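You operate a simulated robot arm through the tools that you are given. There is no shell and no other tool. Be economical: measure what you need, move in short steps, check, and stop when the job is done.

You run a simulated two-armed robot. Do the job below in one go: nothing can be reset, and whatever is moved stays where it is left.

TASK
Filter beaker B-2 through the red funnel from the drawer, at tap 3.
Fine: drawer shut, the empty beaker back; tap shut before the pump goes off. Set down upright: what you pick out.

It is judged by the outcome, as a careful person would: the job done as asked, and still so three seconds after it is handed in. It fails if anything else is knocked over, pushed out of place, dropped, spilled or broken.

THE ROBOT
Two 7-joint arms with fingered hands on one trunk, on a base that drives. Base frame: it is fixed to the floor where the robot stands at the start and does not move with it; the origin is under the middle of the robot, x ahead of it, y to its left, z up. Lengths are in m, angles in rad, forces in N, time in s.
The left shoulder is at the start at [0.064, 0.174, 1.039], the right one opposite. With the tool pointing down near the work surface each hand reaches from about 0.3 to 0.74 m from the robot's upright axis, wherever it stands, measured 20 degrees to its own side. Places, roughly: left filter tap [0.6, 0.2, 0.9]; middle filter tap [0.6, 0.1, 0.9]; pump switch [0.9, 0, 1]; right filter tap [0.7, 0.1, 0.9]; right socket [0.8, 0.1, 0.9]; stirrer dial [0.7, -0.2, 0.9]; stirrer drawer [0.6, 0.1, 0.7]; vent tap [0.9, 0, 1]. Payload 3.8 kg a hand.
The tool frame of a hand sits at the grasp point between the pads (the TCP): z along the fingers, y along the line on which they close. The tips reach 0.026 m beyond it. Largest opening 0.132 m; the body of the gripper starts 0.073 m behind the TCP. The gripper is a hand of 3 fingers: y runs from the thumb to the fingers, the wrist lies at [0, 0, -0.224] in the tool frame, and closing takes about 1.5 s.
Orientation is that of the tool frame in the base frame, as [roll, pitch, yaw] about the fixed x, y, z axes, in that order (R = Rz(yaw) Ry(pitch) Rx(roll)). With the fingers straight down and closing along the base's y, the tool's x points along the base's -x, its y along +y and its z along -z.

THE INTERFACE
- The arms move only by the tool arm_command. It takes "left_deltas", "right_deltas" or both (then of equal length, played together; a hand with none holds still); each is a list of rows, each a list of 7 numbers: the turn, a rotation vector about the tool's x, y, z in units of 4 degrees (1.0 is 4 degrees), then the shift along the tool's x, y, z in units of 20 mm (1.0 is 20 mm), then the gripper command, from -1 (shut) to 1 (fully open), values between in proportion. In form: [[ax, ay, az, dx, dy, dz, claw], ...]. A call has 1 to 20 rows; each row shifts and turns the commanded pose from where the row before left it, along the tool's axes as they then stand. A call with a number of a shift or a turn outside -1 to 1 is refused whole. Rows are played at 5 a second. More than 0.05 m and 0.15 rad between two rows, or a gripper value outside its range, and nothing of the call is played. Where a pose cannot be reached the arm comes as near as it can. A force on the tool above 40 N (or 10 N above the force at the start of the call, whichever is more), or a blocked arm, ends the call early, and 0.2 s more pass. Each finger travels about 0.108 m/s and halts on what it meets, pressing with about 25 N; the grip force reading is that of the motor and also rises with nothing between the fingers. The clock runs only during rows and for 0.2 s after the last one: add rows that do not move to give the fingers time. It gives the time, the measured TCP pose, the force on the tool (base axes), the opening and the grip force at its end, in the units of the frame above (readings bear some noise), with the torque about the TCP (base axes, N m) and any sound that the robot's microphone picked up.
- Cameras (640 x 400 px; columns grow to the right, rows downward): "scene" is now at [0.1655, -0.0572, 0.9202]; the picture's right is [-0.62, -0.78, 0.00], its down [-0.23, 0.18, -0.96] and it looks along [0.75, -0.59, -0.29] (base axes); focal length 214 px, centre (320, 200). "left" rides on the left gripper at [-0.062, 0.003, -0.092] in its tool frame; the picture's right is [-0.05, -1.00, 0.00], its down [0.83, -0.04, -0.56] and it looks along [0.55, -0.03, 0.83] (tool axes); focal length 230 px, centre (320, 200). "right" rides on the right gripper at [0.062, 0.003, -0.092] in its tool frame; the picture's right is [-0.05, 1.00, 0.00], its down [-0.83, -0.04, -0.56] and it looks along [-0.55, -0.03, 0.83] (tool axes); focal length 230 px, centre (320, 200). There is no depth. A picture from a camera that has moved, and an enlarged one, comes with that camera's place and axes in the base frame and with its lens.
- snapshot(camera): a new picture of that camera. No time passes.
- raise_lower(by): slides the trunk up (or, below 0, down) by that many m; the arms and the scene camera ride with it, the base frame stays. It gives what a move gives, with no picture.
- roll_base(legs): drives the robot by 1 to 6 legs, each [ahead, left, turn to the left] in m, m and rad, along the robot's own axes; the way and the turn of a leg run together, so that a leg with both is an arc; at most 1.5 m and 3.142 rad a leg. The arms and the cameras ride along, it lands a little off, and it stops where it bumps. It gives what a move gives.
- hand_shape(shape, hand): the hand has 3 fingers and takes this shape, open, in about a second: jaw (thumb against the fingers, like two jaws); tri (thumb and two fingers); tip (a fingertip pinch); poke (one finger out to press); point (the index stretched); flat (the hand flat); cup (the hand cupped); fist (a fist). The gripper value then closes the fingers along that shape, each until it touches; the sizes above hold for jaw. It gives what a move gives, with no picture.
- pan_tilt(pan, tilt): turns the head with the scene camera to pan (to the left, within 1.047 rad either way) and tilt (down, from -0.506 to 1.204), counted from straight ahead of the robot. It gives what a move gives.
- zoom(camera, box): a new picture of the part [left, top, right, bottom] of that camera's present view, enlarged. No time passes.
- finish_job(): hands the job in; it is judged then, once.

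Go step by step. Nothing tells you exact positions but the pictures and the camera data: compare them with the known pose of the tool, close in by small moves and look again before you grip or let go. The budget is 120 turns and 100 pictures, counting those below and the enlarged ones. Unless the task says otherwise, let go and move clear before handing in, and close with one line.

The tools are called after "Emit:" by a JSON object that holds its "fn" and its "kwargs". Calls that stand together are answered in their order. arm_command: Moves the arms, as the interface text tells. Its arguments: {"type":"object","properties":{"left_deltas":{"type":"array"},"right_deltas":{"type":"array"}},"required":[]} The other tools are called the same way: raise_lower (by) slides the trunk up or down; hand_shape (shape, hand) gives the hand a shape; roll_base (legs) drives the base; pan_tilt (pan, tilt) turns the head that bears the scene camera; snapshot (camera) takes a picture; zoom (camera, box) takes an enlarged picture of a part of a camera's view; finish_job () hands the job in.

At the start:

```text
time: 0.0
left_tcp_pos: [0.4496, 0.1854, 0.9989]
left_ee_rot: [-3.141, 0.001, -3.141]
left_ft_force: [0.5, -0.6, 0.7]
left_moment: [0.0, 0.01, 0.01]
left_opening: 0.1319
left_gripper_force: 0.1
left_shape: jaw
right_tcp_pos: [0.413, -0.151, 0.9995]
right_ee_rot: [3.141, 0.0, -3.141]
right_ft_force: [-0.4, -0.3, 0.2]
right_moment: [0.0, -0.01, 0.01]
right_opening: 0.1316
right_gripper_force: 0.0
right_shape: jaw
trunk travel left (down, up): [-0.35, 0.132]
robot x, y, heading: [-0.0002, -0.0023, 0.0]
head pan, tilt: [-0.67, 0.293]
```

scene: 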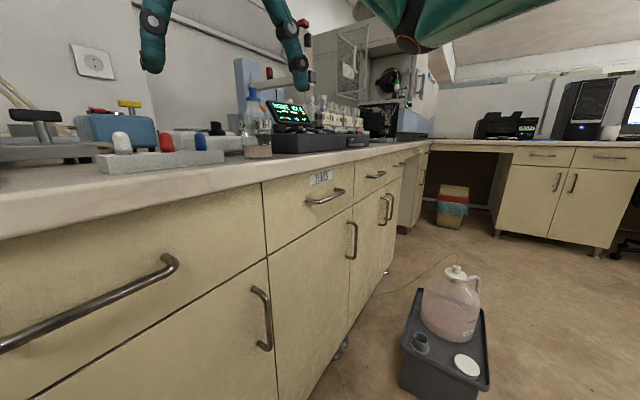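
right: 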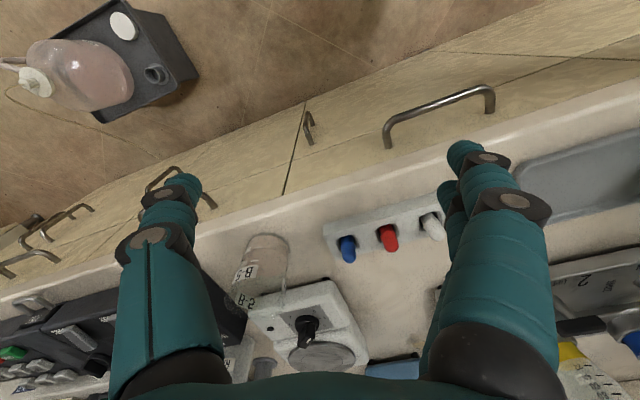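
left: 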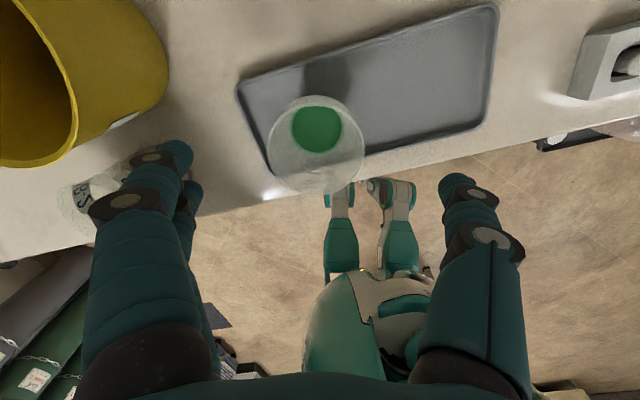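

I see a lab bench with coloured taps/plugs, a stirrer, a tray with a green-bottomed beaker, and more. I'll turn the head to look straight ahead and to the left.

Emit:
{"fn": "pan_tilt", "kwargs": {"pan": 0.0, "tilt": 0.45}}

Emit:
{"fn": "snapshot", "kwargs": {"camera": "scene"}}

Emit:
{"fn": "pan_tilt", "kwargs": {"pan": 0.7, "tilt": 0.45}}

Emit:
{"fn": "snapshot", "kwargs": {"camera": "scene"}}

```text
time: 1.1
left_tcp_pos: [0.4491, 0.1845, 1.0007]
left_ee_rot: [-3.141, 0.0, 3.141]
left_ft_force: [-0.3, -0.8, -0.6]
left_moment: [-0.02, 0.02, 0.02]
left_opening: 0.1319
left_gripper_force: 0.1
left_shape: jaw
right_tcp_pos: [0.4124, -0.1497, 1.0001]
right_ee_rot: [-3.141, 0.0, -3.139]
right_ft_force: [0.8, -0.5, 0.5]
right_moment: [0.01, 0.02, 0.01]
right_opening: 0.132
right_gripper_force: 0.0
right_shape: jaw
trunk travel left (down, up): [-0.35, 0.132]
robot x, y, heading: [-0.0005, 0.0012, 0.0]
head pan, tilt: [0.0, 0.45]
```

```text
96 pictures are left
camera scene: at [0.1843, 0.0007, 0.9057], right [0.0, -1.0, 0.0], down [-0.44, 0.0, -0.9], along [0.9, 0.0, -0.44], focal length 214 px, centre (320, 200)
```

scene: 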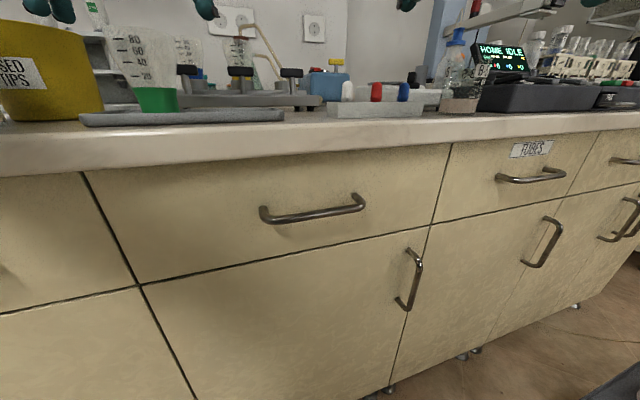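

```text
time: 2.1
left_tcp_pos: [0.4494, 0.184, 0.9998]
left_ee_rot: [-3.141, 0.0, 3.142]
left_ft_force: [0.4, 0.0, -0.5]
left_moment: [0.01, 0.01, -0.01]
left_opening: 0.1319
left_gripper_force: 0.1
left_shape: jaw
right_tcp_pos: [0.4113, -0.1502, 0.9991]
right_ee_rot: [-3.141, -0.001, 3.141]
right_ft_force: [0.2, 0.4, -0.5]
right_moment: [0.01, 0.01, 0.04]
right_opening: 0.1317
right_gripper_force: 0.1
right_shape: jaw
trunk travel left (down, up): [-0.35, 0.132]
robot x, y, heading: [-0.0022, -0.0026, 0.001]
head pan, tilt: [0.7, 0.45]
```

```text
95 pictures are left
camera scene: at [0.1627, 0.0599, 0.9056], right [0.64, -0.77, 0.0], down [-0.33, -0.28, -0.9], along [0.69, 0.58, -0.44], focal length 214 px, centre (320, 200)
```

scene: 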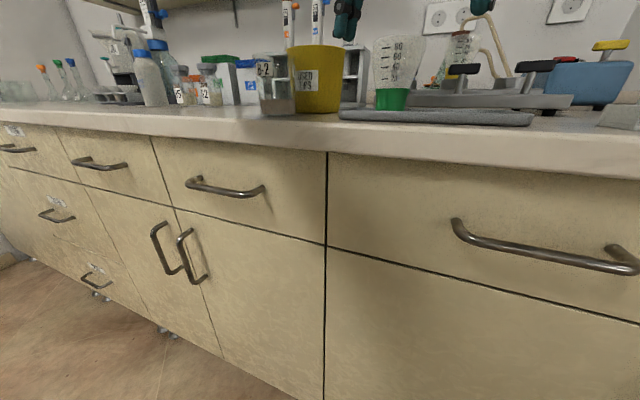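

The camera sits low, so I raise the trunk and look again at the bench.

Emit:
{"fn": "raise_lower", "kwargs": {"by": 0.13}}

Emit:
{"fn": "pan_tilt", "kwargs": {"pan": 0.15, "tilt": 0.4}}

Emit:
{"fn": "snapshot", "kwargs": {"camera": "scene"}}

Emit:
{"fn": "zoom", "kwargs": {"camera": "scene", "box": [100, 40, 420, 240]}}

Emit:
{"fn": "snapshot", "kwargs": {"camera": "left"}}

Emit:
{"fn": "snapshot", "kwargs": {"camera": "right"}}

```text
time: 3.7
left_tcp_pos: [0.45, 0.1849, 1.1268]
left_ee_rot: [-3.141, -0.003, 3.141]
left_ft_force: [0.6, -0.1, -0.4]
left_moment: [-0.01, -0.02, -0.01]
left_opening: 0.1318
left_gripper_force: 0.1
left_shape: jaw
right_tcp_pos: [0.4123, -0.1505, 1.1283]
right_ee_rot: [3.141, -0.004, -3.14]
right_ft_force: [0.1, -0.6, -0.3]
right_moment: [0.0, -0.02, -0.01]
right_opening: 0.1316
right_gripper_force: 0.1
right_shape: jaw
trunk travel left (down, up): [-0.48, 0.002]
robot x, y, heading: [-0.0015, -0.0007, -0.001]
head pan, tilt: [0.7, 0.45]
```

```text
time: 4.7
left_tcp_pos: [0.449, 0.1849, 1.1283]
left_ee_rot: [-3.141, -0.001, -3.141]
left_ft_force: [0.7, -0.4, -0.1]
left_moment: [0.0, 0.03, 0.02]
left_opening: 0.1321
left_gripper_force: 0.2
left_shape: jaw
right_tcp_pos: [0.4123, -0.1497, 1.1302]
right_ee_rot: [-3.141, 0.001, 3.141]
right_ft_force: [-0.6, -0.6, 0.7]
right_moment: [0.02, 0.0, 0.01]
right_opening: 0.1321
right_gripper_force: 0.1
right_shape: jaw
trunk travel left (down, up): [-0.48, 0.002]
robot x, y, heading: [0.002, 0.0016, -0.002]
head pan, tilt: [0.15, 0.4]
```

```text
94 pictures are left
camera scene: at [0.2008, 0.0147, 1.076], right [0.15, -0.99, 0.0], down [-0.38, -0.06, -0.92], along [0.91, 0.14, -0.39], focal length 214 px, centre (320, 200)
```

scene: 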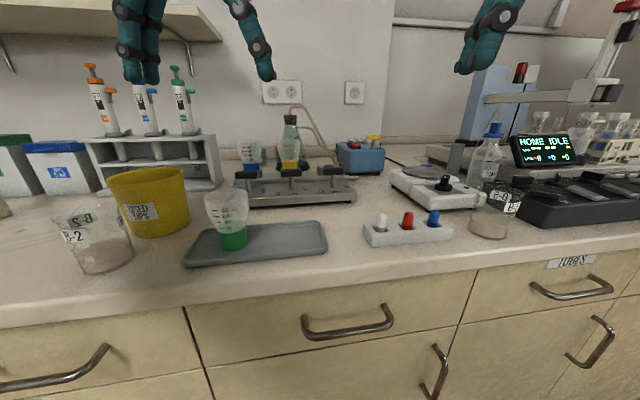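

```text
2.00 times, centred on (260, 140) of scene
camera zoom: at [0.2008, 0.0147, 1.076], right [0.15, -0.99, 0.0], down [-0.38, -0.06, -0.92], along [0.91, 0.14, -0.39], focal length 429 px, centre (440, 320)
```

zoom: 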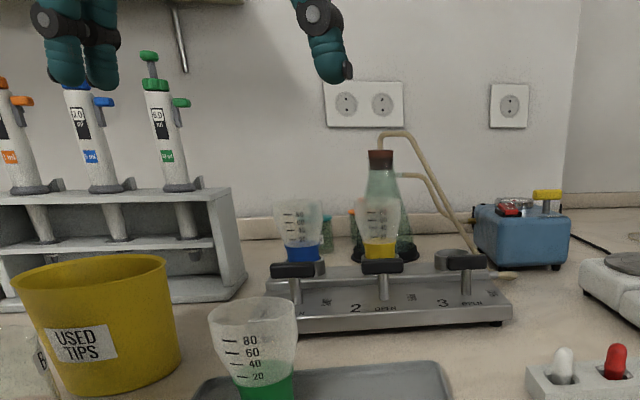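

```text
92 pictures are left
camera left: at [0.51, 0.1871, 1.2222], right [0.05, -1.0, 0.0], down [-0.83, -0.04, 0.56], along [-0.55, -0.03, -0.83], focal length 230 px, centre (320, 200)
```

left: 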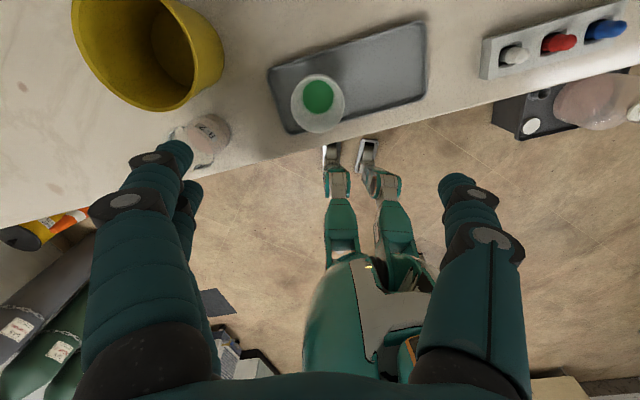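

```text
91 pictures are left
camera right: at [0.3524, -0.1472, 1.2215], right [0.05, 1.0, 0.0], down [0.83, -0.04, 0.56], along [0.55, -0.03, -0.83], focal length 230 px, centre (320, 200)
```

right: 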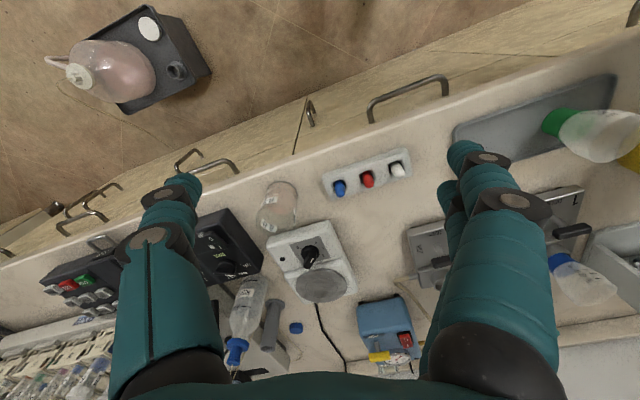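

The bench top seems to be near z≈0.87, the filter manifold stands behind the tray, and beakers stand at left and right. I zoom in on the labels, manifold marks and pump.

Emit:
{"fn": "zoom", "kwargs": {"camera": "scene", "box": [230, 130, 390, 230]}}

Emit:
{"fn": "zoom", "kwargs": {"camera": "scene", "box": [40, 180, 168, 280]}}

Emit:
{"fn": "zoom", "kwargs": {"camera": "scene", "box": [440, 160, 568, 260]}}

Emit:
{"fn": "zoom", "kwargs": {"camera": "right", "box": [340, 180, 600, 380]}}

```text
4.00 times, centred on (310, 180) of scene
camera zoom: at [0.2008, 0.0147, 1.076], right [0.15, -0.99, 0.0], down [-0.38, -0.06, -0.92], along [0.91, 0.14, -0.39], focal length 858 px, centre (360, 280)
```

zoom: 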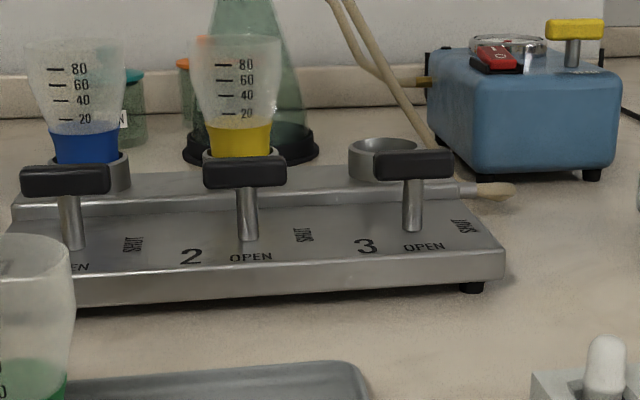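

```text
4.00 times, centred on (104, 230) of scene
camera zoom: at [0.2008, 0.0147, 1.076], right [0.15, -0.99, 0.0], down [-0.38, -0.06, -0.92], along [0.91, 0.14, -0.39], focal length 858 px, centre (1184, 80)
```

zoom: 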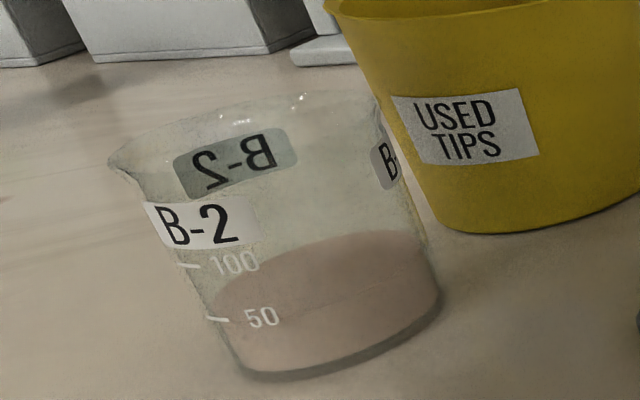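

```text
4.00 times, centred on (504, 210) of scene
camera zoom: at [0.2008, 0.0147, 1.076], right [0.15, -0.99, 0.0], down [-0.38, -0.06, -0.92], along [0.91, 0.14, -0.39], focal length 858 px, centre (-416, 160)
```

zoom: 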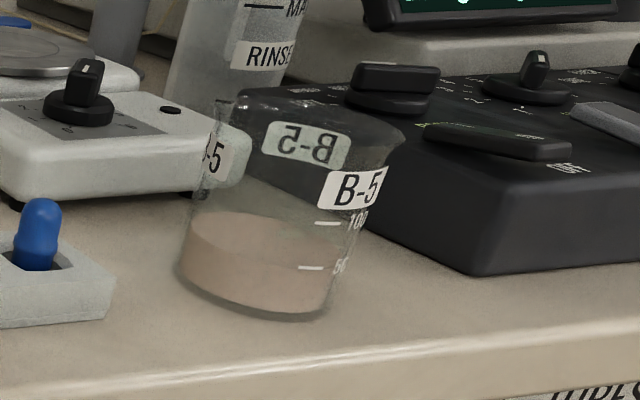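

```text
2.00 times, centred on (470, 280) of right
camera zoom: at [0.3524, -0.1472, 1.2215], right [0.05, 1.0, 0.0], down [0.83, -0.04, 0.56], along [0.55, -0.03, -0.83], focal length 460 px, centre (20, 40)
```

zoom: 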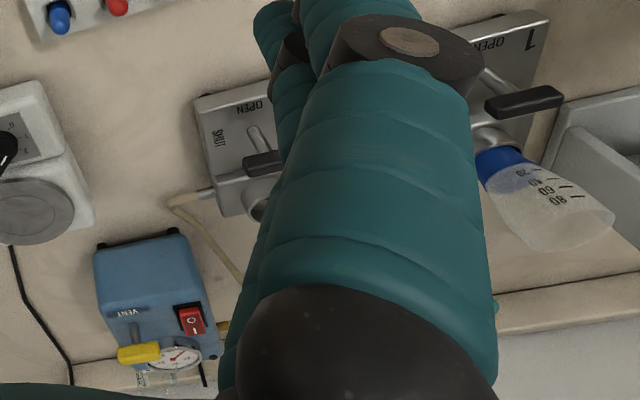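

B-2 is the left beaker and all three taps look shut, with socket 3 empty. The bench is turned about 19° relative to the robot, so I turn to face it squarely and look again.

Emit:
{"fn": "roll_base", "kwargs": {"legs": [[0, 0, 0.335]]}}

Emit:
{"fn": "pan_tilt", "kwargs": {"pan": -0.2, "tilt": 0.75}}

Emit:
{"fn": "snapshot", "kwargs": {"camera": "scene"}}

Emit:
{"fn": "snapshot", "kwargs": {"camera": "right"}}

```text
time: 6.1
left_tcp_pos: [0.3653, 0.32, 1.13]
left_ee_rot: [-3.141, -0.001, -2.809]
left_ft_force: [-1.0, 0.3, 0.0]
left_moment: [0.0, 0.01, 0.01]
left_opening: 0.1318
left_gripper_force: 0.1
left_shape: jaw
right_tcp_pos: [0.439, -0.0075, 1.1294]
right_ee_rot: [3.142, -0.002, -2.81]
right_ft_force: [-0.8, 0.5, 0.9]
right_moment: [0.01, -0.02, -0.02]
right_opening: 0.1319
right_gripper_force: 0.0
right_shape: jaw
trunk travel left (down, up): [-0.48, 0.002]
robot x, y, heading: [0.0014, 0.0008, 0.337]
head pan, tilt: [0.15, 0.4]
```

```text
time: 6.9
left_tcp_pos: [0.3651, 0.3208, 1.13]
left_ee_rot: [-3.141, 0.0, -2.81]
left_ft_force: [-1.1, -0.3, -0.4]
left_moment: [-0.03, 0.01, 0.0]
left_opening: 0.1318
left_gripper_force: 0.0
left_shape: jaw
right_tcp_pos: [0.4386, -0.0074, 1.1299]
right_ee_rot: [3.141, 0.0, -2.811]
right_ft_force: [0.6, 0.1, -0.4]
right_moment: [0.03, 0.01, 0.01]
right_opening: 0.1319
right_gripper_force: 0.1
right_shape: jaw
trunk travel left (down, up): [-0.48, 0.002]
robot x, y, heading: [0.0014, -0.0003, 0.331]
head pan, tilt: [-0.201, 0.75]
```

```text
86 pictures are left
camera scene: at [0.1855, 0.0469, 1.0449], right [0.13, -0.99, 0.0], down [-0.68, -0.09, -0.73], along [0.73, 0.1, -0.68], focal length 214 px, centre (320, 200)
```

scene: 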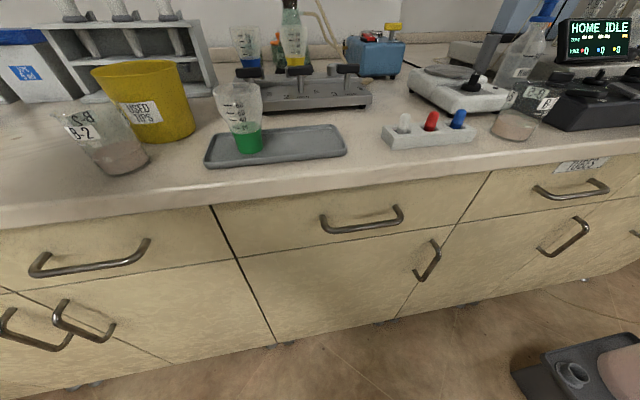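

```text
85 pictures are left
camera right: at [0.3812, -0.0248, 1.2215], right [-0.28, 0.96, 0.0], down [0.8, 0.23, 0.56], along [0.53, 0.15, -0.83], focal length 230 px, centre (320, 200)
```

right: 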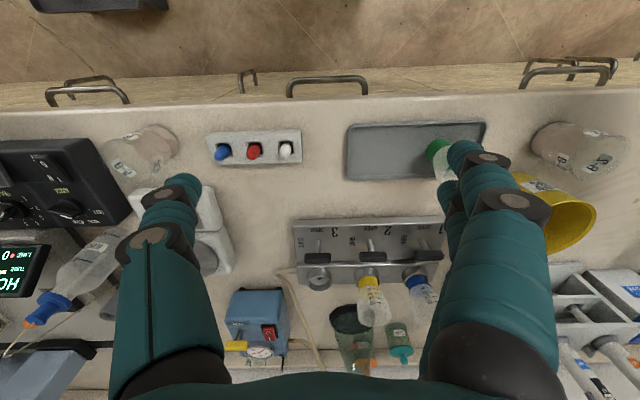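

Facing the bench squarely: bench yaw ≈0.318, edge about 0.418 m out, drawer handle about (u 0.40, v −0.126, z 0.78) in bench axes. I back off for room, then stretch the right hand forward and start turning it to point at the drawer.

Emit:
{"fn": "roll_base", "kwargs": {"legs": [[-0.25, 0, -0.015]]}}

Emit:
{"fn": "arm_command", "kwargs": {"right_deltas": [[0, 0, 0, -1, 0, 0, 1], [0, 0, 0, -1, 0, 0, 1], [0, 0, 0, -1, 0, 0, 1], [0, 0, 0, -1, 0, 0, 1], [0, 0, 0, -1, 0, 0, 1], [0, 0, 0, -1, 0, 0, 1], [0, 0, 0, -1, 0, 0, 1], [0, 0, 0, -1, 0, 0, 1], [0, 0, 0, -1, 0, 0, 1], [0, 0, 0, -1, 0, 0, 1]]}}

Emit:
{"fn": "arm_command", "kwargs": {"right_deltas": [[0, 0, -1, 0, 0, 0, 0], [0, 0, -1, 0, 0, 0, 0], [0, 0, -1, 0, 0, 0, 0], [0, 0, -1, 0, 0, 0, 0], [0, 0, -1, 0, 0, 0, 0], [0, 0, -1, 0, 0, 0, 0], [0, 0, -1, 0, 0, 0, 0], [0, 0, -1, 0, 0, 0, 0], [0, 0, -1, 0, 0, 0, 0], [0, 0, -1, 0, 0, 0, 0], [0, 0, -1, 0, 0, 0, 0], [0, 0, -1, 0, 0, 0, 0], [0, 0, -1, 0, 0, 0, 0], [0, 0, -1, 0, 0, 0, 0], [0, 0, -1, 0, 0, 0, 0], [0, 0, -1, 0, 0, 0, 0], [0, 0, -1, 0, 0, 0, 0], [0, 0, -1, 0, 0, 0, 0], [0, 0, -1, 0, 0, 0, 0], [0, 0, -1, 0, 0, 0, 0]]}}

```text
time: 8.8
left_tcp_pos: [0.1347, 0.2365, 1.1301]
left_ee_rot: [3.141, 0.002, -2.825]
left_ft_force: [0.7, 0.5, -0.3]
left_moment: [-0.01, 0.01, 0.03]
left_opening: 0.1322
left_gripper_force: 0.2
left_shape: jaw
right_tcp_pos: [0.2044, -0.0935, 1.1289]
right_ee_rot: [-3.141, 0.001, -2.83]
right_ft_force: [-0.4, 0.8, 0.9]
right_moment: [0.0, -0.03, 0.0]
right_opening: 0.1321
right_gripper_force: 0.0
right_shape: jaw
trunk travel left (down, up): [-0.48, 0.002]
robot x, y, heading: [-0.234, -0.076, 0.318]
head pan, tilt: [-0.201, 0.75]
```

```text
time: 10.9
left_tcp_pos: [0.1348, 0.2368, 1.1308]
left_ee_rot: [-3.14, 0.0, -2.825]
left_ft_force: [-1.1, 0.6, 0.0]
left_moment: [0.03, -0.02, -0.02]
left_opening: 0.1318
left_gripper_force: 0.1
left_shape: jaw
right_tcp_pos: [0.3955, -0.0311, 1.1297]
right_ee_rot: [3.141, -0.002, -2.826]
right_ft_force: [0.4, 0.4, -0.8]
right_moment: [0.01, -0.04, 0.0]
right_opening: 0.1318
right_gripper_force: 0.1
right_shape: jaw
trunk travel left (down, up): [-0.48, 0.002]
robot x, y, heading: [-0.2345, -0.0787, 0.318]
head pan, tilt: [-0.201, 0.75]
```

```text
time: 15.2
left_tcp_pos: [0.1353, 0.236, 1.1299]
left_ee_rot: [3.141, -0.001, -2.825]
left_ft_force: [0.8, 0.1, 0.0]
left_moment: [0.0, 0.03, 0.01]
left_opening: 0.1317
left_gripper_force: 0.2
left_shape: jaw
right_tcp_pos: [0.3942, -0.0309, 1.1294]
right_ee_rot: [-3.141, 0.0, -1.43]
right_ft_force: [-0.3, 0.1, 0.4]
right_moment: [-0.01, 0.02, -0.04]
right_opening: 0.0667
right_gripper_force: 0.1
right_shape: jaw
trunk travel left (down, up): [-0.48, 0.002]
robot x, y, heading: [-0.2346, -0.0808, 0.313]
head pan, tilt: [-0.201, 0.75]
```

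The wrist turns freely. I finish the roll, back the hand slightly, and pitch the fingers forward.

Emit:
{"fn": "arm_command", "kwargs": {"right_deltas": [[0, 0, -0.8, 0, 1, 0, 0], [0, 0, -0.8, 0, 1, 0, 0], [0, 0, -0.6, 0, 1, 0, 0], [1, 0, 0, 0, 0, 0, 0], [1, 0, 0, 0, 0, 0, 0], [1, 0, 0, 0, 0, 0, 0], [1, 0, 0, 0, 0, 0, 0], [1, 0, 0, 0, 0, 0, 0], [1, 0, 0, 0, 0, 0, 0], [1, 0, 0, 0, 0, 0, 0], [1, 0, 0, 0, 0, 0, 0], [1, 0, 0, 0, 0, 0, 0], [1, 0, 0, 0, 0, 0, 0], [1, 0, 0, 0, 0, 0, 0], [1, 0, 0, 0, 0, 0, 0], [1, 0, 0, 0, 0, 0, 0], [1, 0, 0, 0, 0, 0, 0], [1, 0, 0, 0, 0, 0, 0], [1, 0, 0, 0, 0, 0, 0], [1, 0, 0, 0, 0, 0, 0]]}}

Emit:
{"fn": "arm_command", "kwargs": {"right_deltas": [[1, 0, 0, 0, 0, 0, 0], [1, 0, 0, 0, 0, 0, 0], [1, 0, 0, 0, 0, 0, 0], [1, 0, 0, 0, 0, 0, 0], [1, 0, 0, 0, 0, 0, 0], [0.5, 0, 0, 0, 0, 0, 0]]}}

Emit:
{"fn": "snapshot", "kwargs": {"camera": "scene"}}

Emit:
{"fn": "snapshot", "kwargs": {"camera": "right"}}

```text
time: 19.4
left_tcp_pos: [0.1353, 0.2338, 1.1307]
left_ee_rot: [3.142, 0.0, -2.826]
left_ft_force: [0.3, 0.5, 0.1]
left_moment: [0.02, -0.01, -0.03]
left_opening: 0.1319
left_gripper_force: 0.0
left_shape: jaw
right_tcp_pos: [0.3356, -0.0428, 1.1299]
right_ee_rot: [-1.952, 0.0, -1.276]
right_ft_force: [-1.1, -0.1, -0.2]
right_moment: [-0.03, 0.02, 0.0]
right_opening: 0.0666
right_gripper_force: 0.0
right_shape: jaw
trunk travel left (down, up): [-0.48, 0.002]
robot x, y, heading: [-0.2358, -0.0744, 0.317]
head pan, tilt: [-0.201, 0.75]
```

```text
time: 20.8
left_tcp_pos: [0.1354, 0.2354, 1.1291]
left_ee_rot: [3.141, -0.001, -2.825]
left_ft_force: [-0.2, -0.7, 0.1]
left_moment: [-0.03, 0.01, 0.04]
left_opening: 0.1318
left_gripper_force: 0.0
left_shape: jaw
right_tcp_pos: [0.3358, -0.0428, 1.1287]
right_ee_rot: [-1.57, 0.0, -1.276]
right_ft_force: [0.2, 0.7, 0.3]
right_moment: [-0.03, -0.01, 0.0]
right_opening: 0.0667
right_gripper_force: 0.0
right_shape: jaw
trunk travel left (down, up): [-0.48, 0.002]
robot x, y, heading: [-0.2326, -0.077, 0.316]
head pan, tilt: [-0.201, 0.75]
```

```text
84 pictures are left
camera scene: at [-0.048, -0.0347, 1.0449], right [0.11, -0.99, 0.0], down [-0.68, -0.08, -0.73], along [0.73, 0.08, -0.68], focal length 214 px, centre (320, 200)
```

scene: 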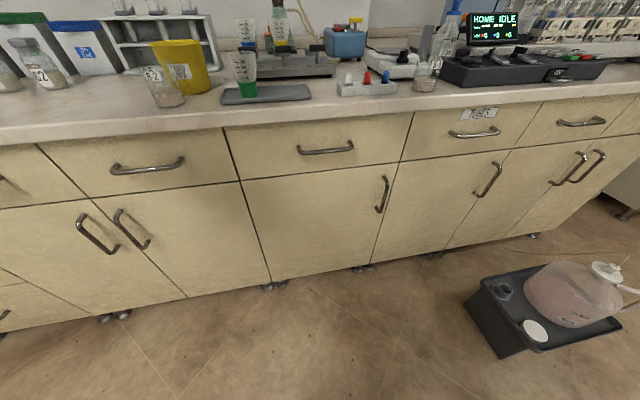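

```text
83 pictures are left
camera right: at [0.2669, -0.129, 1.1258], right [-0.01, 0.05, -1.0], down [-0.77, 0.63, 0.04], along [0.63, 0.77, 0.03], focal length 230 px, centre (320, 200)
```

right: 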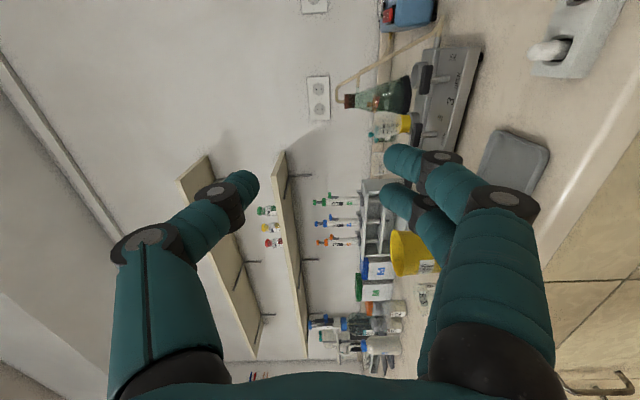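

The hand now points forward with jaws vertical. I lower it to the handle height while still short of it, and check.

Emit:
{"fn": "arm_command", "kwargs": {"right_deltas": [[0, 0, 0, -0.9, 1, 0, 0], [0, 0, 0, 0, 1, 0, 0], [0, 0, 0, 0, 1, 0, 0], [0, 0, 0, 0, 1, 0, 0], [0, 0, 0, 0, 1, 0, 0], [0, 0, 0, 0, 1, 0, 0], [0, 0, 0, 0, 1, 0, 0], [0, 0, 0, 0, 1, 0, 0], [0, 0, 0, 0, 1, 0, 0], [0, 0, 0, 0, 1, 0, 0], [0, 0, 0, 0, 1, 0, 0], [0, 0, 0, 0, 1, 0, 0], [0, 0, 0, 0, 1, 0, 0], [0, 0, 0, 0, 1, 0, 0], [0, 0, 0, 0, 1, 0, 0], [0, 0, 0, 0, 1, 0, 0], [0, 0, 0, 0, 1, 0, 0], [0, 0, 0, 0, 0.6, 0, 0]]}}

Emit:
{"fn": "snapshot", "kwargs": {"camera": "right"}}

Emit:
{"fn": "zoom", "kwargs": {"camera": "scene", "box": [220, 80, 476, 240]}}

```text
time: 24.6
left_tcp_pos: [0.135, 0.2354, 1.1315]
left_ee_rot: [-3.141, -0.001, -2.826]
left_ft_force: [-1.0, 1.0, 0.0]
left_moment: [-0.01, 0.01, -0.03]
left_opening: 0.1316
left_gripper_force: 0.1
left_shape: jaw
right_tcp_pos: [0.3307, -0.0257, 0.7778]
right_ee_rot: [-1.571, -0.001, -1.278]
right_ft_force: [-0.3, -0.1, 0.2]
right_moment: [-0.02, 0.03, 0.0]
right_opening: 0.0665
right_gripper_force: 0.0
right_shape: jaw
trunk travel left (down, up): [-0.48, 0.002]
robot x, y, heading: [-0.2356, -0.0795, 0.318]
head pan, tilt: [-0.201, 0.75]
```

```text
82 pictures are left
camera right: at [0.2618, -0.1122, 0.7738], right [-0.02, 0.05, -1.0], down [-0.77, 0.63, 0.04], along [0.64, 0.77, 0.03], focal length 230 px, centre (320, 200)
```

right: 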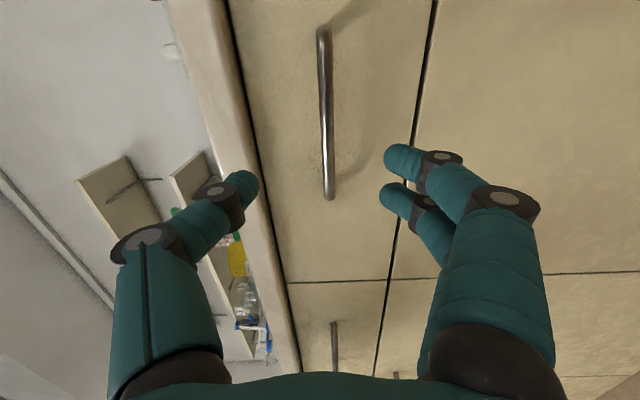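

```text
2.50 times, centred on (348, 160) of scene
camera zoom: at [-0.048, -0.0347, 1.0449], right [0.11, -0.99, 0.0], down [-0.68, -0.08, -0.73], along [0.73, 0.08, -0.68], focal length 536 px, centre (250, 300)
```

zoom: 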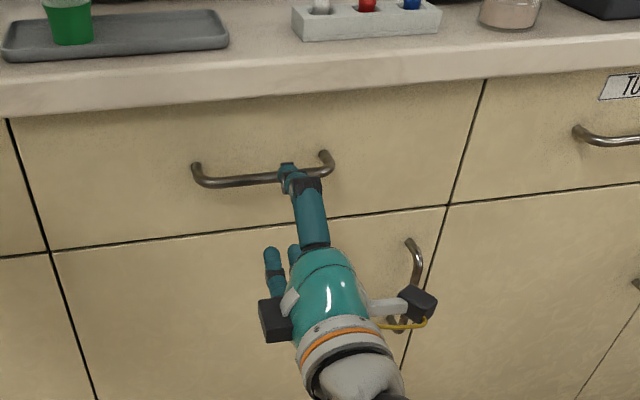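

The jaws straddle the handle height. I move forward to straddle the bar and close.

Emit:
{"fn": "arm_command", "kwargs": {"right_deltas": [[0, 0, 0, 0, 0, 1, 0], [0, 0, 0, 0, 0, 1, 0], [0, 0, 0, 0, 0, 1, 0], [0, 0, 0, 0, 0, 1, 0], [0, 0, 0, 0, 0, 0.25, 0]]}}

Emit:
{"fn": "snapshot", "kwargs": {"camera": "right"}}

```text
time: 25.8
left_tcp_pos: [0.1337, 0.2356, 1.1299]
left_ee_rot: [3.141, 0.0, -2.826]
left_ft_force: [0.9, 0.3, -0.4]
left_moment: [0.0, 0.02, -0.03]
left_opening: 0.1316
left_gripper_force: 0.1
left_shape: jaw
right_tcp_pos: [0.413, 0.0002, 0.7787]
right_ee_rot: [-1.571, -0.001, -1.276]
right_ft_force: [-0.3, -0.8, -0.5]
right_moment: [0.03, 0.02, -0.04]
right_opening: 0.0663
right_gripper_force: 0.0
right_shape: jaw
trunk travel left (down, up): [-0.48, 0.002]
robot x, y, heading: [-0.2318, -0.0823, 0.317]
head pan, tilt: [-0.201, 0.75]
```

```text
80 pictures are left
camera right: at [0.3439, -0.0864, 0.7749], right [-0.02, 0.05, -1.0], down [-0.77, 0.63, 0.04], along [0.64, 0.77, 0.03], focal length 230 px, centre (320, 200)
```

right: 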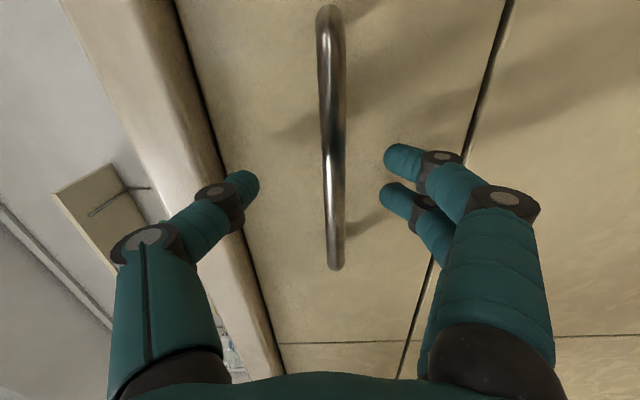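

The bar lies between the jaws, about 1 cm ahead of the TCP. I close on it.

Emit:
{"fn": "arm_command", "kwargs": {"right_deltas": [[0, 0, 0, 0, 0.3, 0.2, 0], [0, 0, 0, 0, 0, 0, -0.6], [0, 0, 0, 0, 0, 0, -0.8], [0, 0, 0, 0, 0, 0, -0.9], [0, 0, 0, 0, 0, 0, -1], [0, 0, 0, 0, 0, 0, -1], [0, 0, 0, 0, 0, 0, -1]]}}

Emit:
{"fn": "snapshot", "kwargs": {"camera": "right"}}

```text
time: 27.4
left_tcp_pos: [0.1359, 0.2359, 1.1297]
left_ee_rot: [-3.141, 0.0, -2.825]
left_ft_force: [-0.4, -0.2, -1.1]
left_moment: [0.01, 0.03, 0.01]
left_opening: 0.1319
left_gripper_force: 0.0
left_shape: jaw
right_tcp_pos: [0.4181, -0.0006, 0.7738]
right_ee_rot: [-1.569, 0.0, -1.276]
right_ft_force: [4.4, 0.7, 2.2]
right_moment: [0.0, -0.05, -0.01]
right_opening: 0.0002
right_gripper_force: 25.3
right_shape: jaw
trunk travel left (down, up): [-0.48, 0.002]
robot x, y, heading: [-0.2311, -0.0775, 0.318]
head pan, tilt: [-0.201, 0.75]
```

```text
79 pictures are left
camera right: at [0.3477, -0.0855, 0.7697], right [-0.01, 0.05, -1.0], down [-0.77, 0.63, 0.04], along [0.64, 0.77, 0.03], focal length 230 px, centre (320, 200)
```

right: 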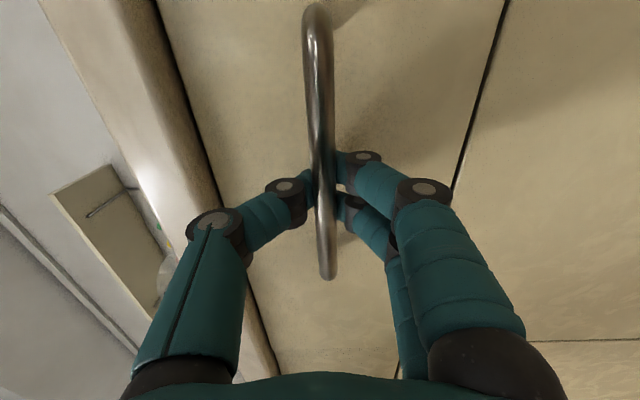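

The fingertips closed behind the bar, hooking it. I pull by driving backwards and look.

Emit:
{"fn": "roll_base", "kwargs": {"legs": [[-0.25, 0, 0]]}}

Emit:
{"fn": "snapshot", "kwargs": {"camera": "scene"}}

```text
time: 29.2
left_tcp_pos: [-0.1037, 0.1598, 1.1305]
left_ee_rot: [3.139, -0.001, -2.823]
left_ft_force: [-0.4, 0.1, 0.4]
left_moment: [0.03, -0.01, 0.01]
left_opening: 0.1317
left_gripper_force: 0.1
left_shape: jaw
right_tcp_pos: [0.1783, -0.0755, 0.7724]
right_ee_rot: [-1.57, 0.0, -1.272]
right_ft_force: [0.6, 0.0, 0.3]
right_moment: [-0.02, 0.0, 0.03]
right_opening: 0.0001
right_gripper_force: 24.7
right_shape: jaw
trunk travel left (down, up): [-0.48, 0.002]
robot x, y, heading: [-0.4708, -0.1586, 0.319]
head pan, tilt: [-0.201, 0.75]
```

```text
78 pictures are left
camera scene: at [-0.2861, -0.1122, 1.0448], right [0.12, -0.99, 0.0], down [-0.68, -0.08, -0.73], along [0.73, 0.09, -0.68], focal length 214 px, centre (320, 200)
```

scene: 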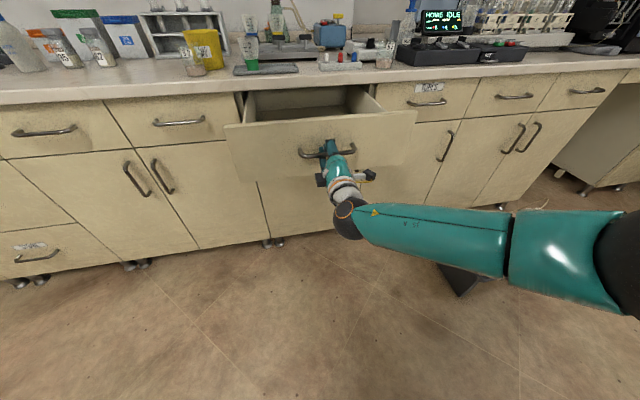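

The drawer slides out. I look inside before letting go.

Emit:
{"fn": "zoom", "kwargs": {"camera": "scene", "box": [220, 60, 420, 185]}}

```text
3.20 times, centred on (320, 122) of scene
camera zoom: at [-0.2861, -0.1122, 1.0448], right [0.12, -0.99, 0.0], down [-0.68, -0.08, -0.73], along [0.73, 0.09, -0.68], focal length 686 px, centre (320, 448)
```

zoom: 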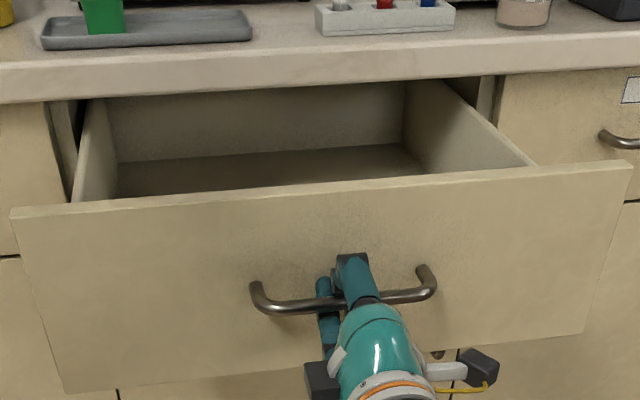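

The drawer back is visible, the floor near the front isn't. I release, back off and raise the right hand, turning it downward so its camera looks in.

Emit:
{"fn": "arm_command", "kwargs": {"right_deltas": [[0, 0, 0, 0, 0, 0, 0], [0, 0, 0, 0, 0, 0, 0], [0, 0, 0, 0, 0, 0, 0], [0, 0, 0, 0, 0, 0, 0], [0, 0, 0, 0, 0, 0, 0], [0, 0, 0, 0, 0, -1, 0], [0, 0, 0, 0, 0, -1, 0], [0, 0, 0, 0, 0, -1, 0], [0, 0, 0, 0, 0, -1, 0]]}}

Emit:
{"fn": "arm_command", "kwargs": {"right_deltas": [[0, 0, 0, 0, -1, 0, 0], [0, 0, 0, 0, -1, 0, 0], [0, 0, 0, 0, -1, 0, 0], [0, 0, 0, 0, -1, 0, 0], [0, 0, 0, 0, -1, 0, 0], [0, 0, 0, 0, -1, 0, 0], [0, 0, 0, 0, -1, 0, 0], [0, 0, 0, 0, -1, 0, 0], [0, 0, 0, 0, -1, 0, 0], [0, 0, 0, 0, -1, 0, 0], [0, 0, 0, 0, -1, 0, 0], [0, 0, 0, 0, -1, 0, 0], [0, 0, 0, 0, -1, 0, 0], [0, 0, 0, 0, -1, 0, 0], [0, 0, 0, 0, -1, 0, 0], [0, 0, 0, 0, -1, 0, 0], [0, 0, 0, 0, -1, 0, 0], [0, 0, 0, 0, -0.6, 0, 0]]}}

Emit:
{"fn": "arm_command", "kwargs": {"right_deltas": [[-1, 0, 0, 0, 0, 0, 0], [-1, 0, 0, 0, 0, 0, 0], [-1, 0, 0, 0, 0, 0, 0], [-1, 0, 0, 0, 0, 0, 0], [-1, 0, 0, 0, 0, 0, 0], [-1, 0, 0, 0, 0, 0, 0], [-1, 0, 0, 0, 0, 0, 0], [-1, 0, 0, 0, 0, 0, 0], [-1, 0, 0, 0, 0, 0, 0], [-1, 0, 0, 0, 0, 0, 0], [-1, 0, 0, 0, 0, 0, 0], [-1, 0, 0, 0, 0, 0, 0], [-1, 0, 0, 0, 0, 0, 0], [-1, 0, 0, 0, 0, 0, 0], [-1, 0, 0, 0, 0, 0, 0], [-1, 0, 0, 0, 0, 0, 0], [-1, 0, 0, 0, 0, 0, 0], [-1, 0, 0, 0, 0, 0, 0], [-1, 0, 0, 0, 0, 0, 0], [-1, 0, 0, 0, 0, 0, 0]]}}

Emit:
{"fn": "arm_command", "kwargs": {"right_deltas": [[-1, 0, 1, 0, 0, 0, 0], [-1, 0, 1, 0, 0, 0, 0], [-0.5, 0, 1, 0, 0, 0, 0], [0, 0, 1, 0, 0, 0, 0], [0, 0, 1, 0, 0, 0, 0], [0, 0, 1, 0, 0, 0, 0], [0, 0, 1, 0, 0, 0, 0], [0, 0, 1, 0, 0, 0, 0], [0, 0, 1, 0, 0, 0, 0], [0, 0, 1, 0, 0, 0, 0], [0, 0, 1, 0, 0, 0, 0], [0, 0, 1, 0, 0, 0, 0], [0, 0, 1, 0, 0, 0, 0], [0, 0, 1, 0, 0, 0, 0], [0, 0, 1, 0, 0, 0, 0], [0, 0, 1, 0, 0, 0, 0], [0, 0, 1, 0, 0, 0, 0], [0, 0, 1, 0, 0, 0, 0], [0, 0, 1, 0, 0, 0, 0], [0, 0, 1, 0, 0, 0, 0]]}}

Emit:
{"fn": "snapshot", "kwargs": {"camera": "right"}}

```text
time: 31.2
left_tcp_pos: [-0.1034, 0.1594, 1.1293]
left_ee_rot: [3.142, 0.001, -2.823]
left_ft_force: [-0.3, 0.4, -0.5]
left_moment: [-0.02, 0.0, 0.02]
left_opening: 0.1319
left_gripper_force: 0.0
left_shape: jaw
right_tcp_pos: [0.101, -0.1005, 0.7725]
right_ee_rot: [-1.571, 0.001, -1.274]
right_ft_force: [-0.1, 0.4, -0.1]
right_moment: [0.02, 0.02, 0.01]
right_opening: 0.0654
right_gripper_force: 0.1
right_shape: jaw
trunk travel left (down, up): [-0.48, 0.002]
robot x, y, heading: [-0.4698, -0.1582, 0.323]
head pan, tilt: [-0.201, 0.75]
```

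```text
time: 35.0
left_tcp_pos: [-0.1029, 0.1591, 1.1307]
left_ee_rot: [-3.141, 0.0, -2.821]
left_ft_force: [-0.1, -0.1, 0.8]
left_moment: [-0.01, -0.02, 0.02]
left_opening: 0.1321
left_gripper_force: 0.0
left_shape: jaw
right_tcp_pos: [0.1021, -0.0995, 1.1244]
right_ee_rot: [-1.572, 0.001, -1.272]
right_ft_force: [-0.4, -0.5, 0.8]
right_moment: [0.03, -0.01, 0.0]
right_opening: 0.0653
right_gripper_force: 0.1
right_shape: jaw
trunk travel left (down, up): [-0.48, 0.002]
robot x, y, heading: [-0.4706, -0.1565, 0.319]
head pan, tilt: [-0.201, 0.75]
```

```text
time: 39.2
left_tcp_pos: [-0.104, 0.1587, 1.1292]
left_ee_rot: [-3.141, 0.0, -2.822]
left_ft_force: [-0.4, -0.8, 0.7]
left_moment: [-0.02, -0.01, -0.03]
left_opening: 0.1319
left_gripper_force: 0.1
left_shape: jaw
right_tcp_pos: [0.1019, -0.0999, 1.1246]
right_ee_rot: [-2.969, -0.002, -1.273]
right_ft_force: [-0.6, -0.3, 0.0]
right_moment: [0.0, 0.02, 0.0]
right_opening: 0.0654
right_gripper_force: 0.1
right_shape: jaw
trunk travel left (down, up): [-0.48, 0.002]
robot x, y, heading: [-0.4711, -0.1583, 0.317]
head pan, tilt: [-0.201, 0.75]
```

```text
time: 43.4
left_tcp_pos: [-0.103, 0.1602, 1.1299]
left_ee_rot: [3.14, -0.001, -2.823]
left_ft_force: [-0.2, 0.7, -0.2]
left_moment: [-0.01, -0.01, -0.02]
left_opening: 0.1319
left_gripper_force: 0.1
left_shape: jaw
right_tcp_pos: [0.1024, -0.0999, 1.1236]
right_ee_rot: [3.125, 0.003, -2.67]
right_ft_force: [-0.2, 0.2, 0.0]
right_moment: [-0.01, -0.01, -0.01]
right_opening: 0.0654
right_gripper_force: 0.2
right_shape: jaw
trunk travel left (down, up): [-0.48, 0.002]
robot x, y, heading: [-0.4721, -0.1578, 0.319]
head pan, tilt: [-0.201, 0.75]
```

```text
76 pictures are left
camera right: at [0.0472, -0.1261, 1.2155], right [-0.41, 0.91, 0.02], down [0.76, 0.33, 0.56], along [0.5, 0.24, -0.83], focal length 230 px, centre (320, 200)
```

right: 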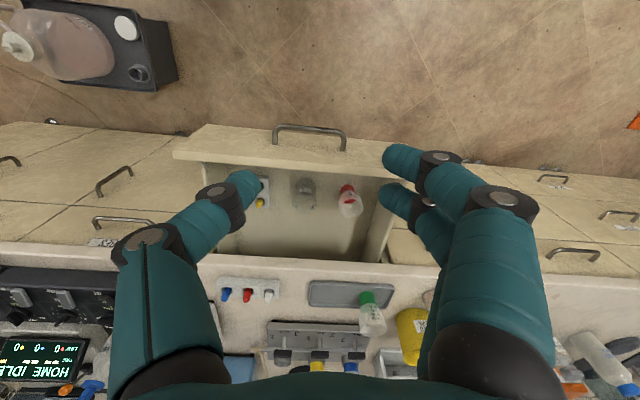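

The drawer holds a red funnel, a grey/clear piece and something with yellow. I zoom in.

Emit:
{"fn": "zoom", "kwargs": {"camera": "right", "box": [240, 150, 400, 250]}}

```text
4.00 times, centred on (320, 200) of right
camera zoom: at [0.0472, -0.1261, 1.2155], right [-0.41, 0.91, 0.02], down [0.76, 0.33, 0.56], along [0.5, 0.24, -0.83], focal length 920 px, centre (320, 200)
```

zoom: 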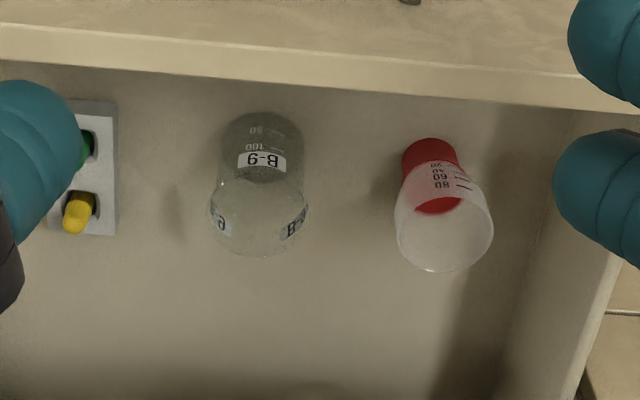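

The red funnel stands upright near the front left of the drawer, at about u 0.305, v −0.022, z 0.70–0.785. I drive to bring it in reach and roll the hand so the jaws close front-to-back.

Emit:
{"fn": "roll_base", "kwargs": {"legs": [[0.15, 0.12, 0]]}}

Emit:
{"fn": "arm_command", "kwargs": {"right_deltas": [[0, 0, -1, 0, 0, 0, 0.35], [0, 0, -1, 0, 0, 0, 0.35], [0, 0, -1, 0, 0, 0, 0.35], [0, 0, -1, 0, 0, 0, 0.35], [0, 0, -1, 0, 0, 0, 0.35], [0, 0, -1, 0, 0, 0, 0.35], [0, 0, -1, 0, 0, 0, 0.35], [0, 0, -1, 0, 0, 0, 0.35], [0, 0, -1, 0, 0, 0, 0.35], [0, 0, -1, 0, 0, 0, 0.35], [0, 0, -1, 0, 0, 0, 0.35], [0, 0, -1, 0, 0, 0, 0.35], [0, 0, -1, 0, 0, 0, 0.35], [0, 0, -1, 0, 0, 0, 0.35], [0, 0, -1, 0, 0, 0, 0.35], [0, 0, -1, 0, 0, 0, 0.35], [0, 0, -1, 0, 0, 0, 0.35], [0, 0, -1, 0, 0, 0, 0.35], [0, 0, -1, 0, 0, 0, 0.35], [0, 0, -1, 0, 0, 0, 0.35]]}}

Emit:
{"fn": "snapshot", "kwargs": {"camera": "right"}}

Emit:
{"fn": "snapshot", "kwargs": {"camera": "scene"}}

```text
time: 45.0
left_tcp_pos: [0.0049, 0.3218, 1.1299]
left_ee_rot: [3.141, 0.001, -2.826]
left_ft_force: [-0.9, 0.5, -0.5]
left_moment: [0.0, 0.01, 0.01]
left_opening: 0.1317
left_gripper_force: 0.0
left_shape: jaw
right_tcp_pos: [0.2099, 0.061, 1.1246]
right_ee_rot: [3.127, 0.003, -2.673]
right_ft_force: [0.4, 0.4, 0.6]
right_moment: [-0.01, -0.02, 0.01]
right_opening: 0.0657
right_gripper_force: 0.0
right_shape: jaw
trunk travel left (down, up): [-0.48, 0.002]
robot x, y, heading: [-0.3646, 0.007, 0.322]
head pan, tilt: [-0.201, 0.75]
```

```text
time: 49.2
left_tcp_pos: [0.0059, 0.3215, 1.1298]
left_ee_rot: [3.141, 0.001, -2.826]
left_ft_force: [-0.3, 0.3, -0.1]
left_moment: [-0.03, -0.01, 0.03]
left_opening: 0.132
left_gripper_force: 0.1
left_shape: jaw
right_tcp_pos: [0.2102, 0.0617, 1.1247]
right_ee_rot: [3.141, 0.015, -1.277]
right_ft_force: [0.0, -1.1, -0.9]
right_moment: [-0.01, -0.05, 0.03]
right_opening: 0.089
right_gripper_force: 0.1
right_shape: jaw
trunk travel left (down, up): [-0.48, 0.002]
robot x, y, heading: [-0.3632, 0.0109, 0.315]
head pan, tilt: [-0.201, 0.75]
```

```text
74 pictures are left
camera right: at [0.226, 0.0004, 1.2146], right [-0.97, -0.24, 0.0], down [-0.2, 0.8, 0.57], along [-0.14, 0.55, -0.82], focal length 230 px, centre (320, 200)
```

right: 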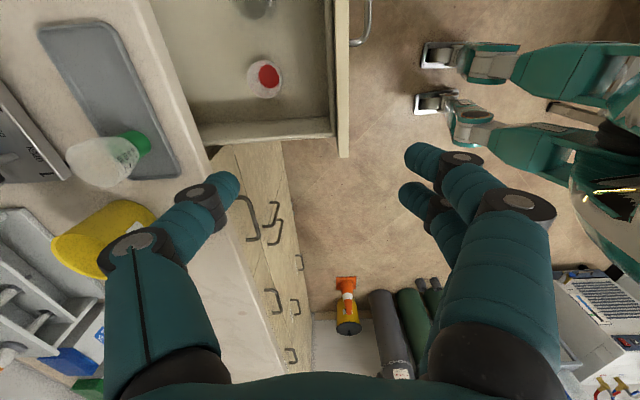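

```text
73 pictures are left
camera scene: at [-0.1781, 0.0508, 1.0449], right [0.11, -0.99, 0.0], down [-0.68, -0.08, -0.73], along [0.73, 0.08, -0.68], focal length 214 px, centre (320, 200)
```

scene: 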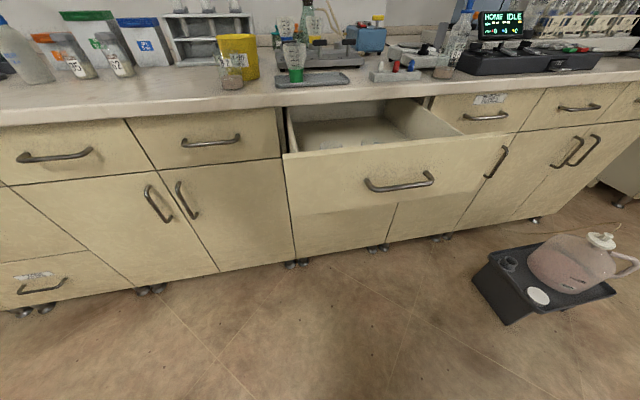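

The funnel is at about (0.305, 0.073). I move the hand above it and stop with the tips just over its rim.

Emit:
{"fn": "arm_command", "kwargs": {"right_deltas": [[0, 0, 0, 0.9, -1, 0, 0.35], [0, 0, 0, 0, -1, 0, 0.35], [0, 0, 0, 0, -1, 0, 0.35], [0, 0, 0, 0, -1, 0, 0.35], [0, 0, 0, 0, -0.7, 0, 0.35], [0, 0, 0, 0, 0, 1, 0.35], [0, 0, 0, 0, 0, 1, 0.35], [0, 0, 0, 0, 0, 1, 0.35], [0, 0, 0, 0, 0, 1, 0.35], [0, 0, 0, 0, 0, 1, 0.35], [0, 0, 0, 0, 0, 1, 0.35], [0, 0, 0, 0, 0, 1, 0.35], [0, 0, 0, 0, 0, 1, 0.35], [0, 0, 0, 0, 0, 1, 0.35], [0, 0, 0, 0, 0, 1, 0.35], [0, 0, 0, 0, 0, 1, 0.35], [0, 0, 0, 0, 0, 1, 0.35], [0, 0, 0, 0, 0, 1, 0.35]]}}

Emit:
{"fn": "snapshot", "kwargs": {"camera": "right"}}

Emit:
{"fn": "zoom", "kwargs": {"camera": "scene", "box": [240, 60, 480, 210]}}

```text
time: 53.0
left_tcp_pos: [0.0059, 0.3212, 1.1297]
left_ee_rot: [3.141, -0.001, -2.828]
left_ft_force: [0.8, 0.0, -0.9]
left_moment: [-0.02, 0.01, 0.0]
left_opening: 0.1317
left_gripper_force: 0.1
left_shape: jaw
right_tcp_pos: [0.2767, 0.064, 0.8632]
right_ee_rot: [-3.139, 0.016, -1.275]
right_ft_force: [0.2, 0.1, 0.0]
right_moment: [-0.02, -0.03, -0.01]
right_opening: 0.0889
right_gripper_force: 0.1
right_shape: jaw
right hand out of reach, approached as far as the arm can: row 4, 5
trunk travel left (down, up): [-0.48, 0.002]
robot x, y, heading: [-0.3659, 0.0045, 0.314]
head pan, tilt: [-0.201, 0.75]
```

```text
72 pictures are left
camera right: at [0.293, 0.0026, 0.9537], right [-0.97, -0.24, 0.0], down [-0.2, 0.8, 0.57], along [-0.14, 0.55, -0.82], focal length 230 px, centre (320, 200)
```

right: 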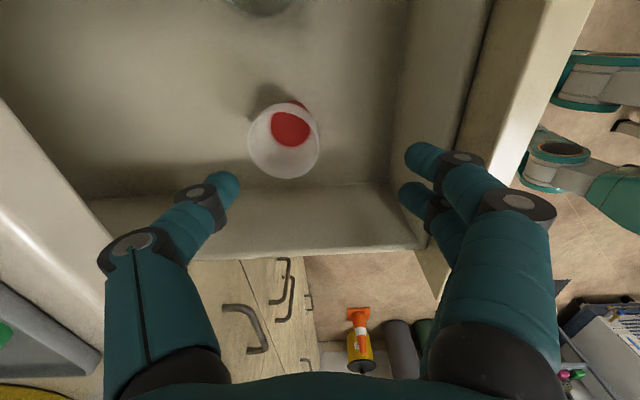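

```text
2.67 times, centred on (360, 135) of scene
camera zoom: at [-0.178, 0.051, 1.0448], right [0.11, -0.99, 0.0], down [-0.68, -0.08, -0.73], along [0.73, 0.08, -0.68], focal length 572 px, centre (213, 373)
```

zoom: 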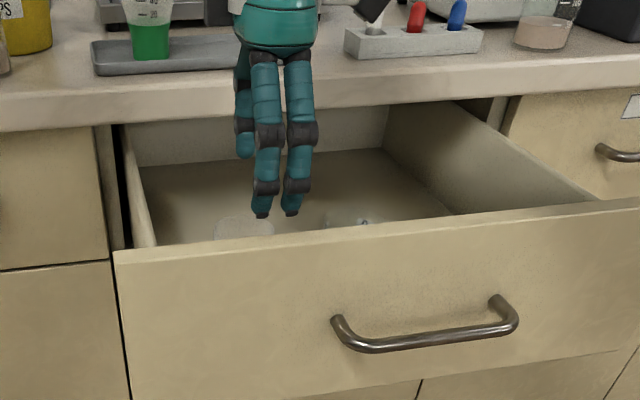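

Short by 3 cm because of high-elbow reach; the funnel is at (0.305, 0.072). I shift forward 2.9 cm here and check.

Emit:
{"fn": "arm_command", "kwargs": {"right_deltas": [[0, 0, 0, 0, -0.75, 0, 0.35], [0, 0, 0, 0, -0.7, 0, 0.35], [0, 0, 0, 0, 0, 1, 0.35], [0, 0, 0, 0, 0, 0, 0.35]]}}

Emit:
{"fn": "snapshot", "kwargs": {"camera": "right"}}

```text
time: 54.0
left_tcp_pos: [0.0052, 0.3209, 1.1293]
left_ee_rot: [3.14, 0.001, -2.828]
left_ft_force: [0.0, -0.1, -0.1]
left_moment: [0.0, 0.01, 0.01]
left_opening: 0.132
left_gripper_force: 0.0
left_shape: jaw
right_tcp_pos: [0.2805, 0.0603, 0.8469]
right_ee_rot: [3.142, 0.015, -1.275]
right_ft_force: [0.1, 0.4, -0.1]
right_moment: [-0.03, 0.01, 0.02]
right_opening: 0.0886
right_gripper_force: 0.1
right_shape: jaw
right hand out of reach, approached as far as the arm can: row 1, 2, 3
trunk travel left (down, up): [-0.48, 0.002]
robot x, y, heading: [-0.3638, 0.0059, 0.318]
head pan, tilt: [-0.201, 0.75]
```

```text
70 pictures are left
camera right: at [0.2964, 0.0001, 0.9383], right [-0.97, -0.24, 0.0], down [-0.2, 0.8, 0.57], along [-0.14, 0.55, -0.82], focal length 230 px, centre (320, 200)
```

right: 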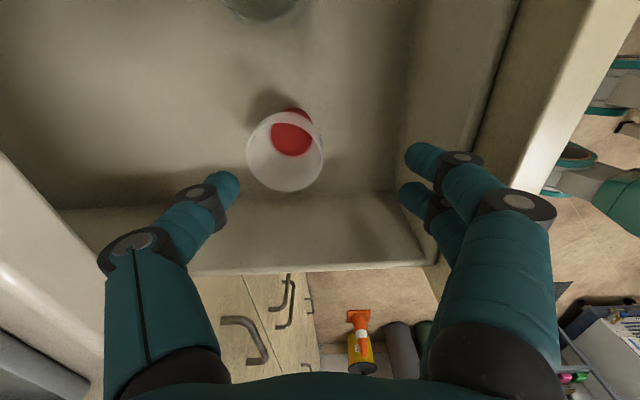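

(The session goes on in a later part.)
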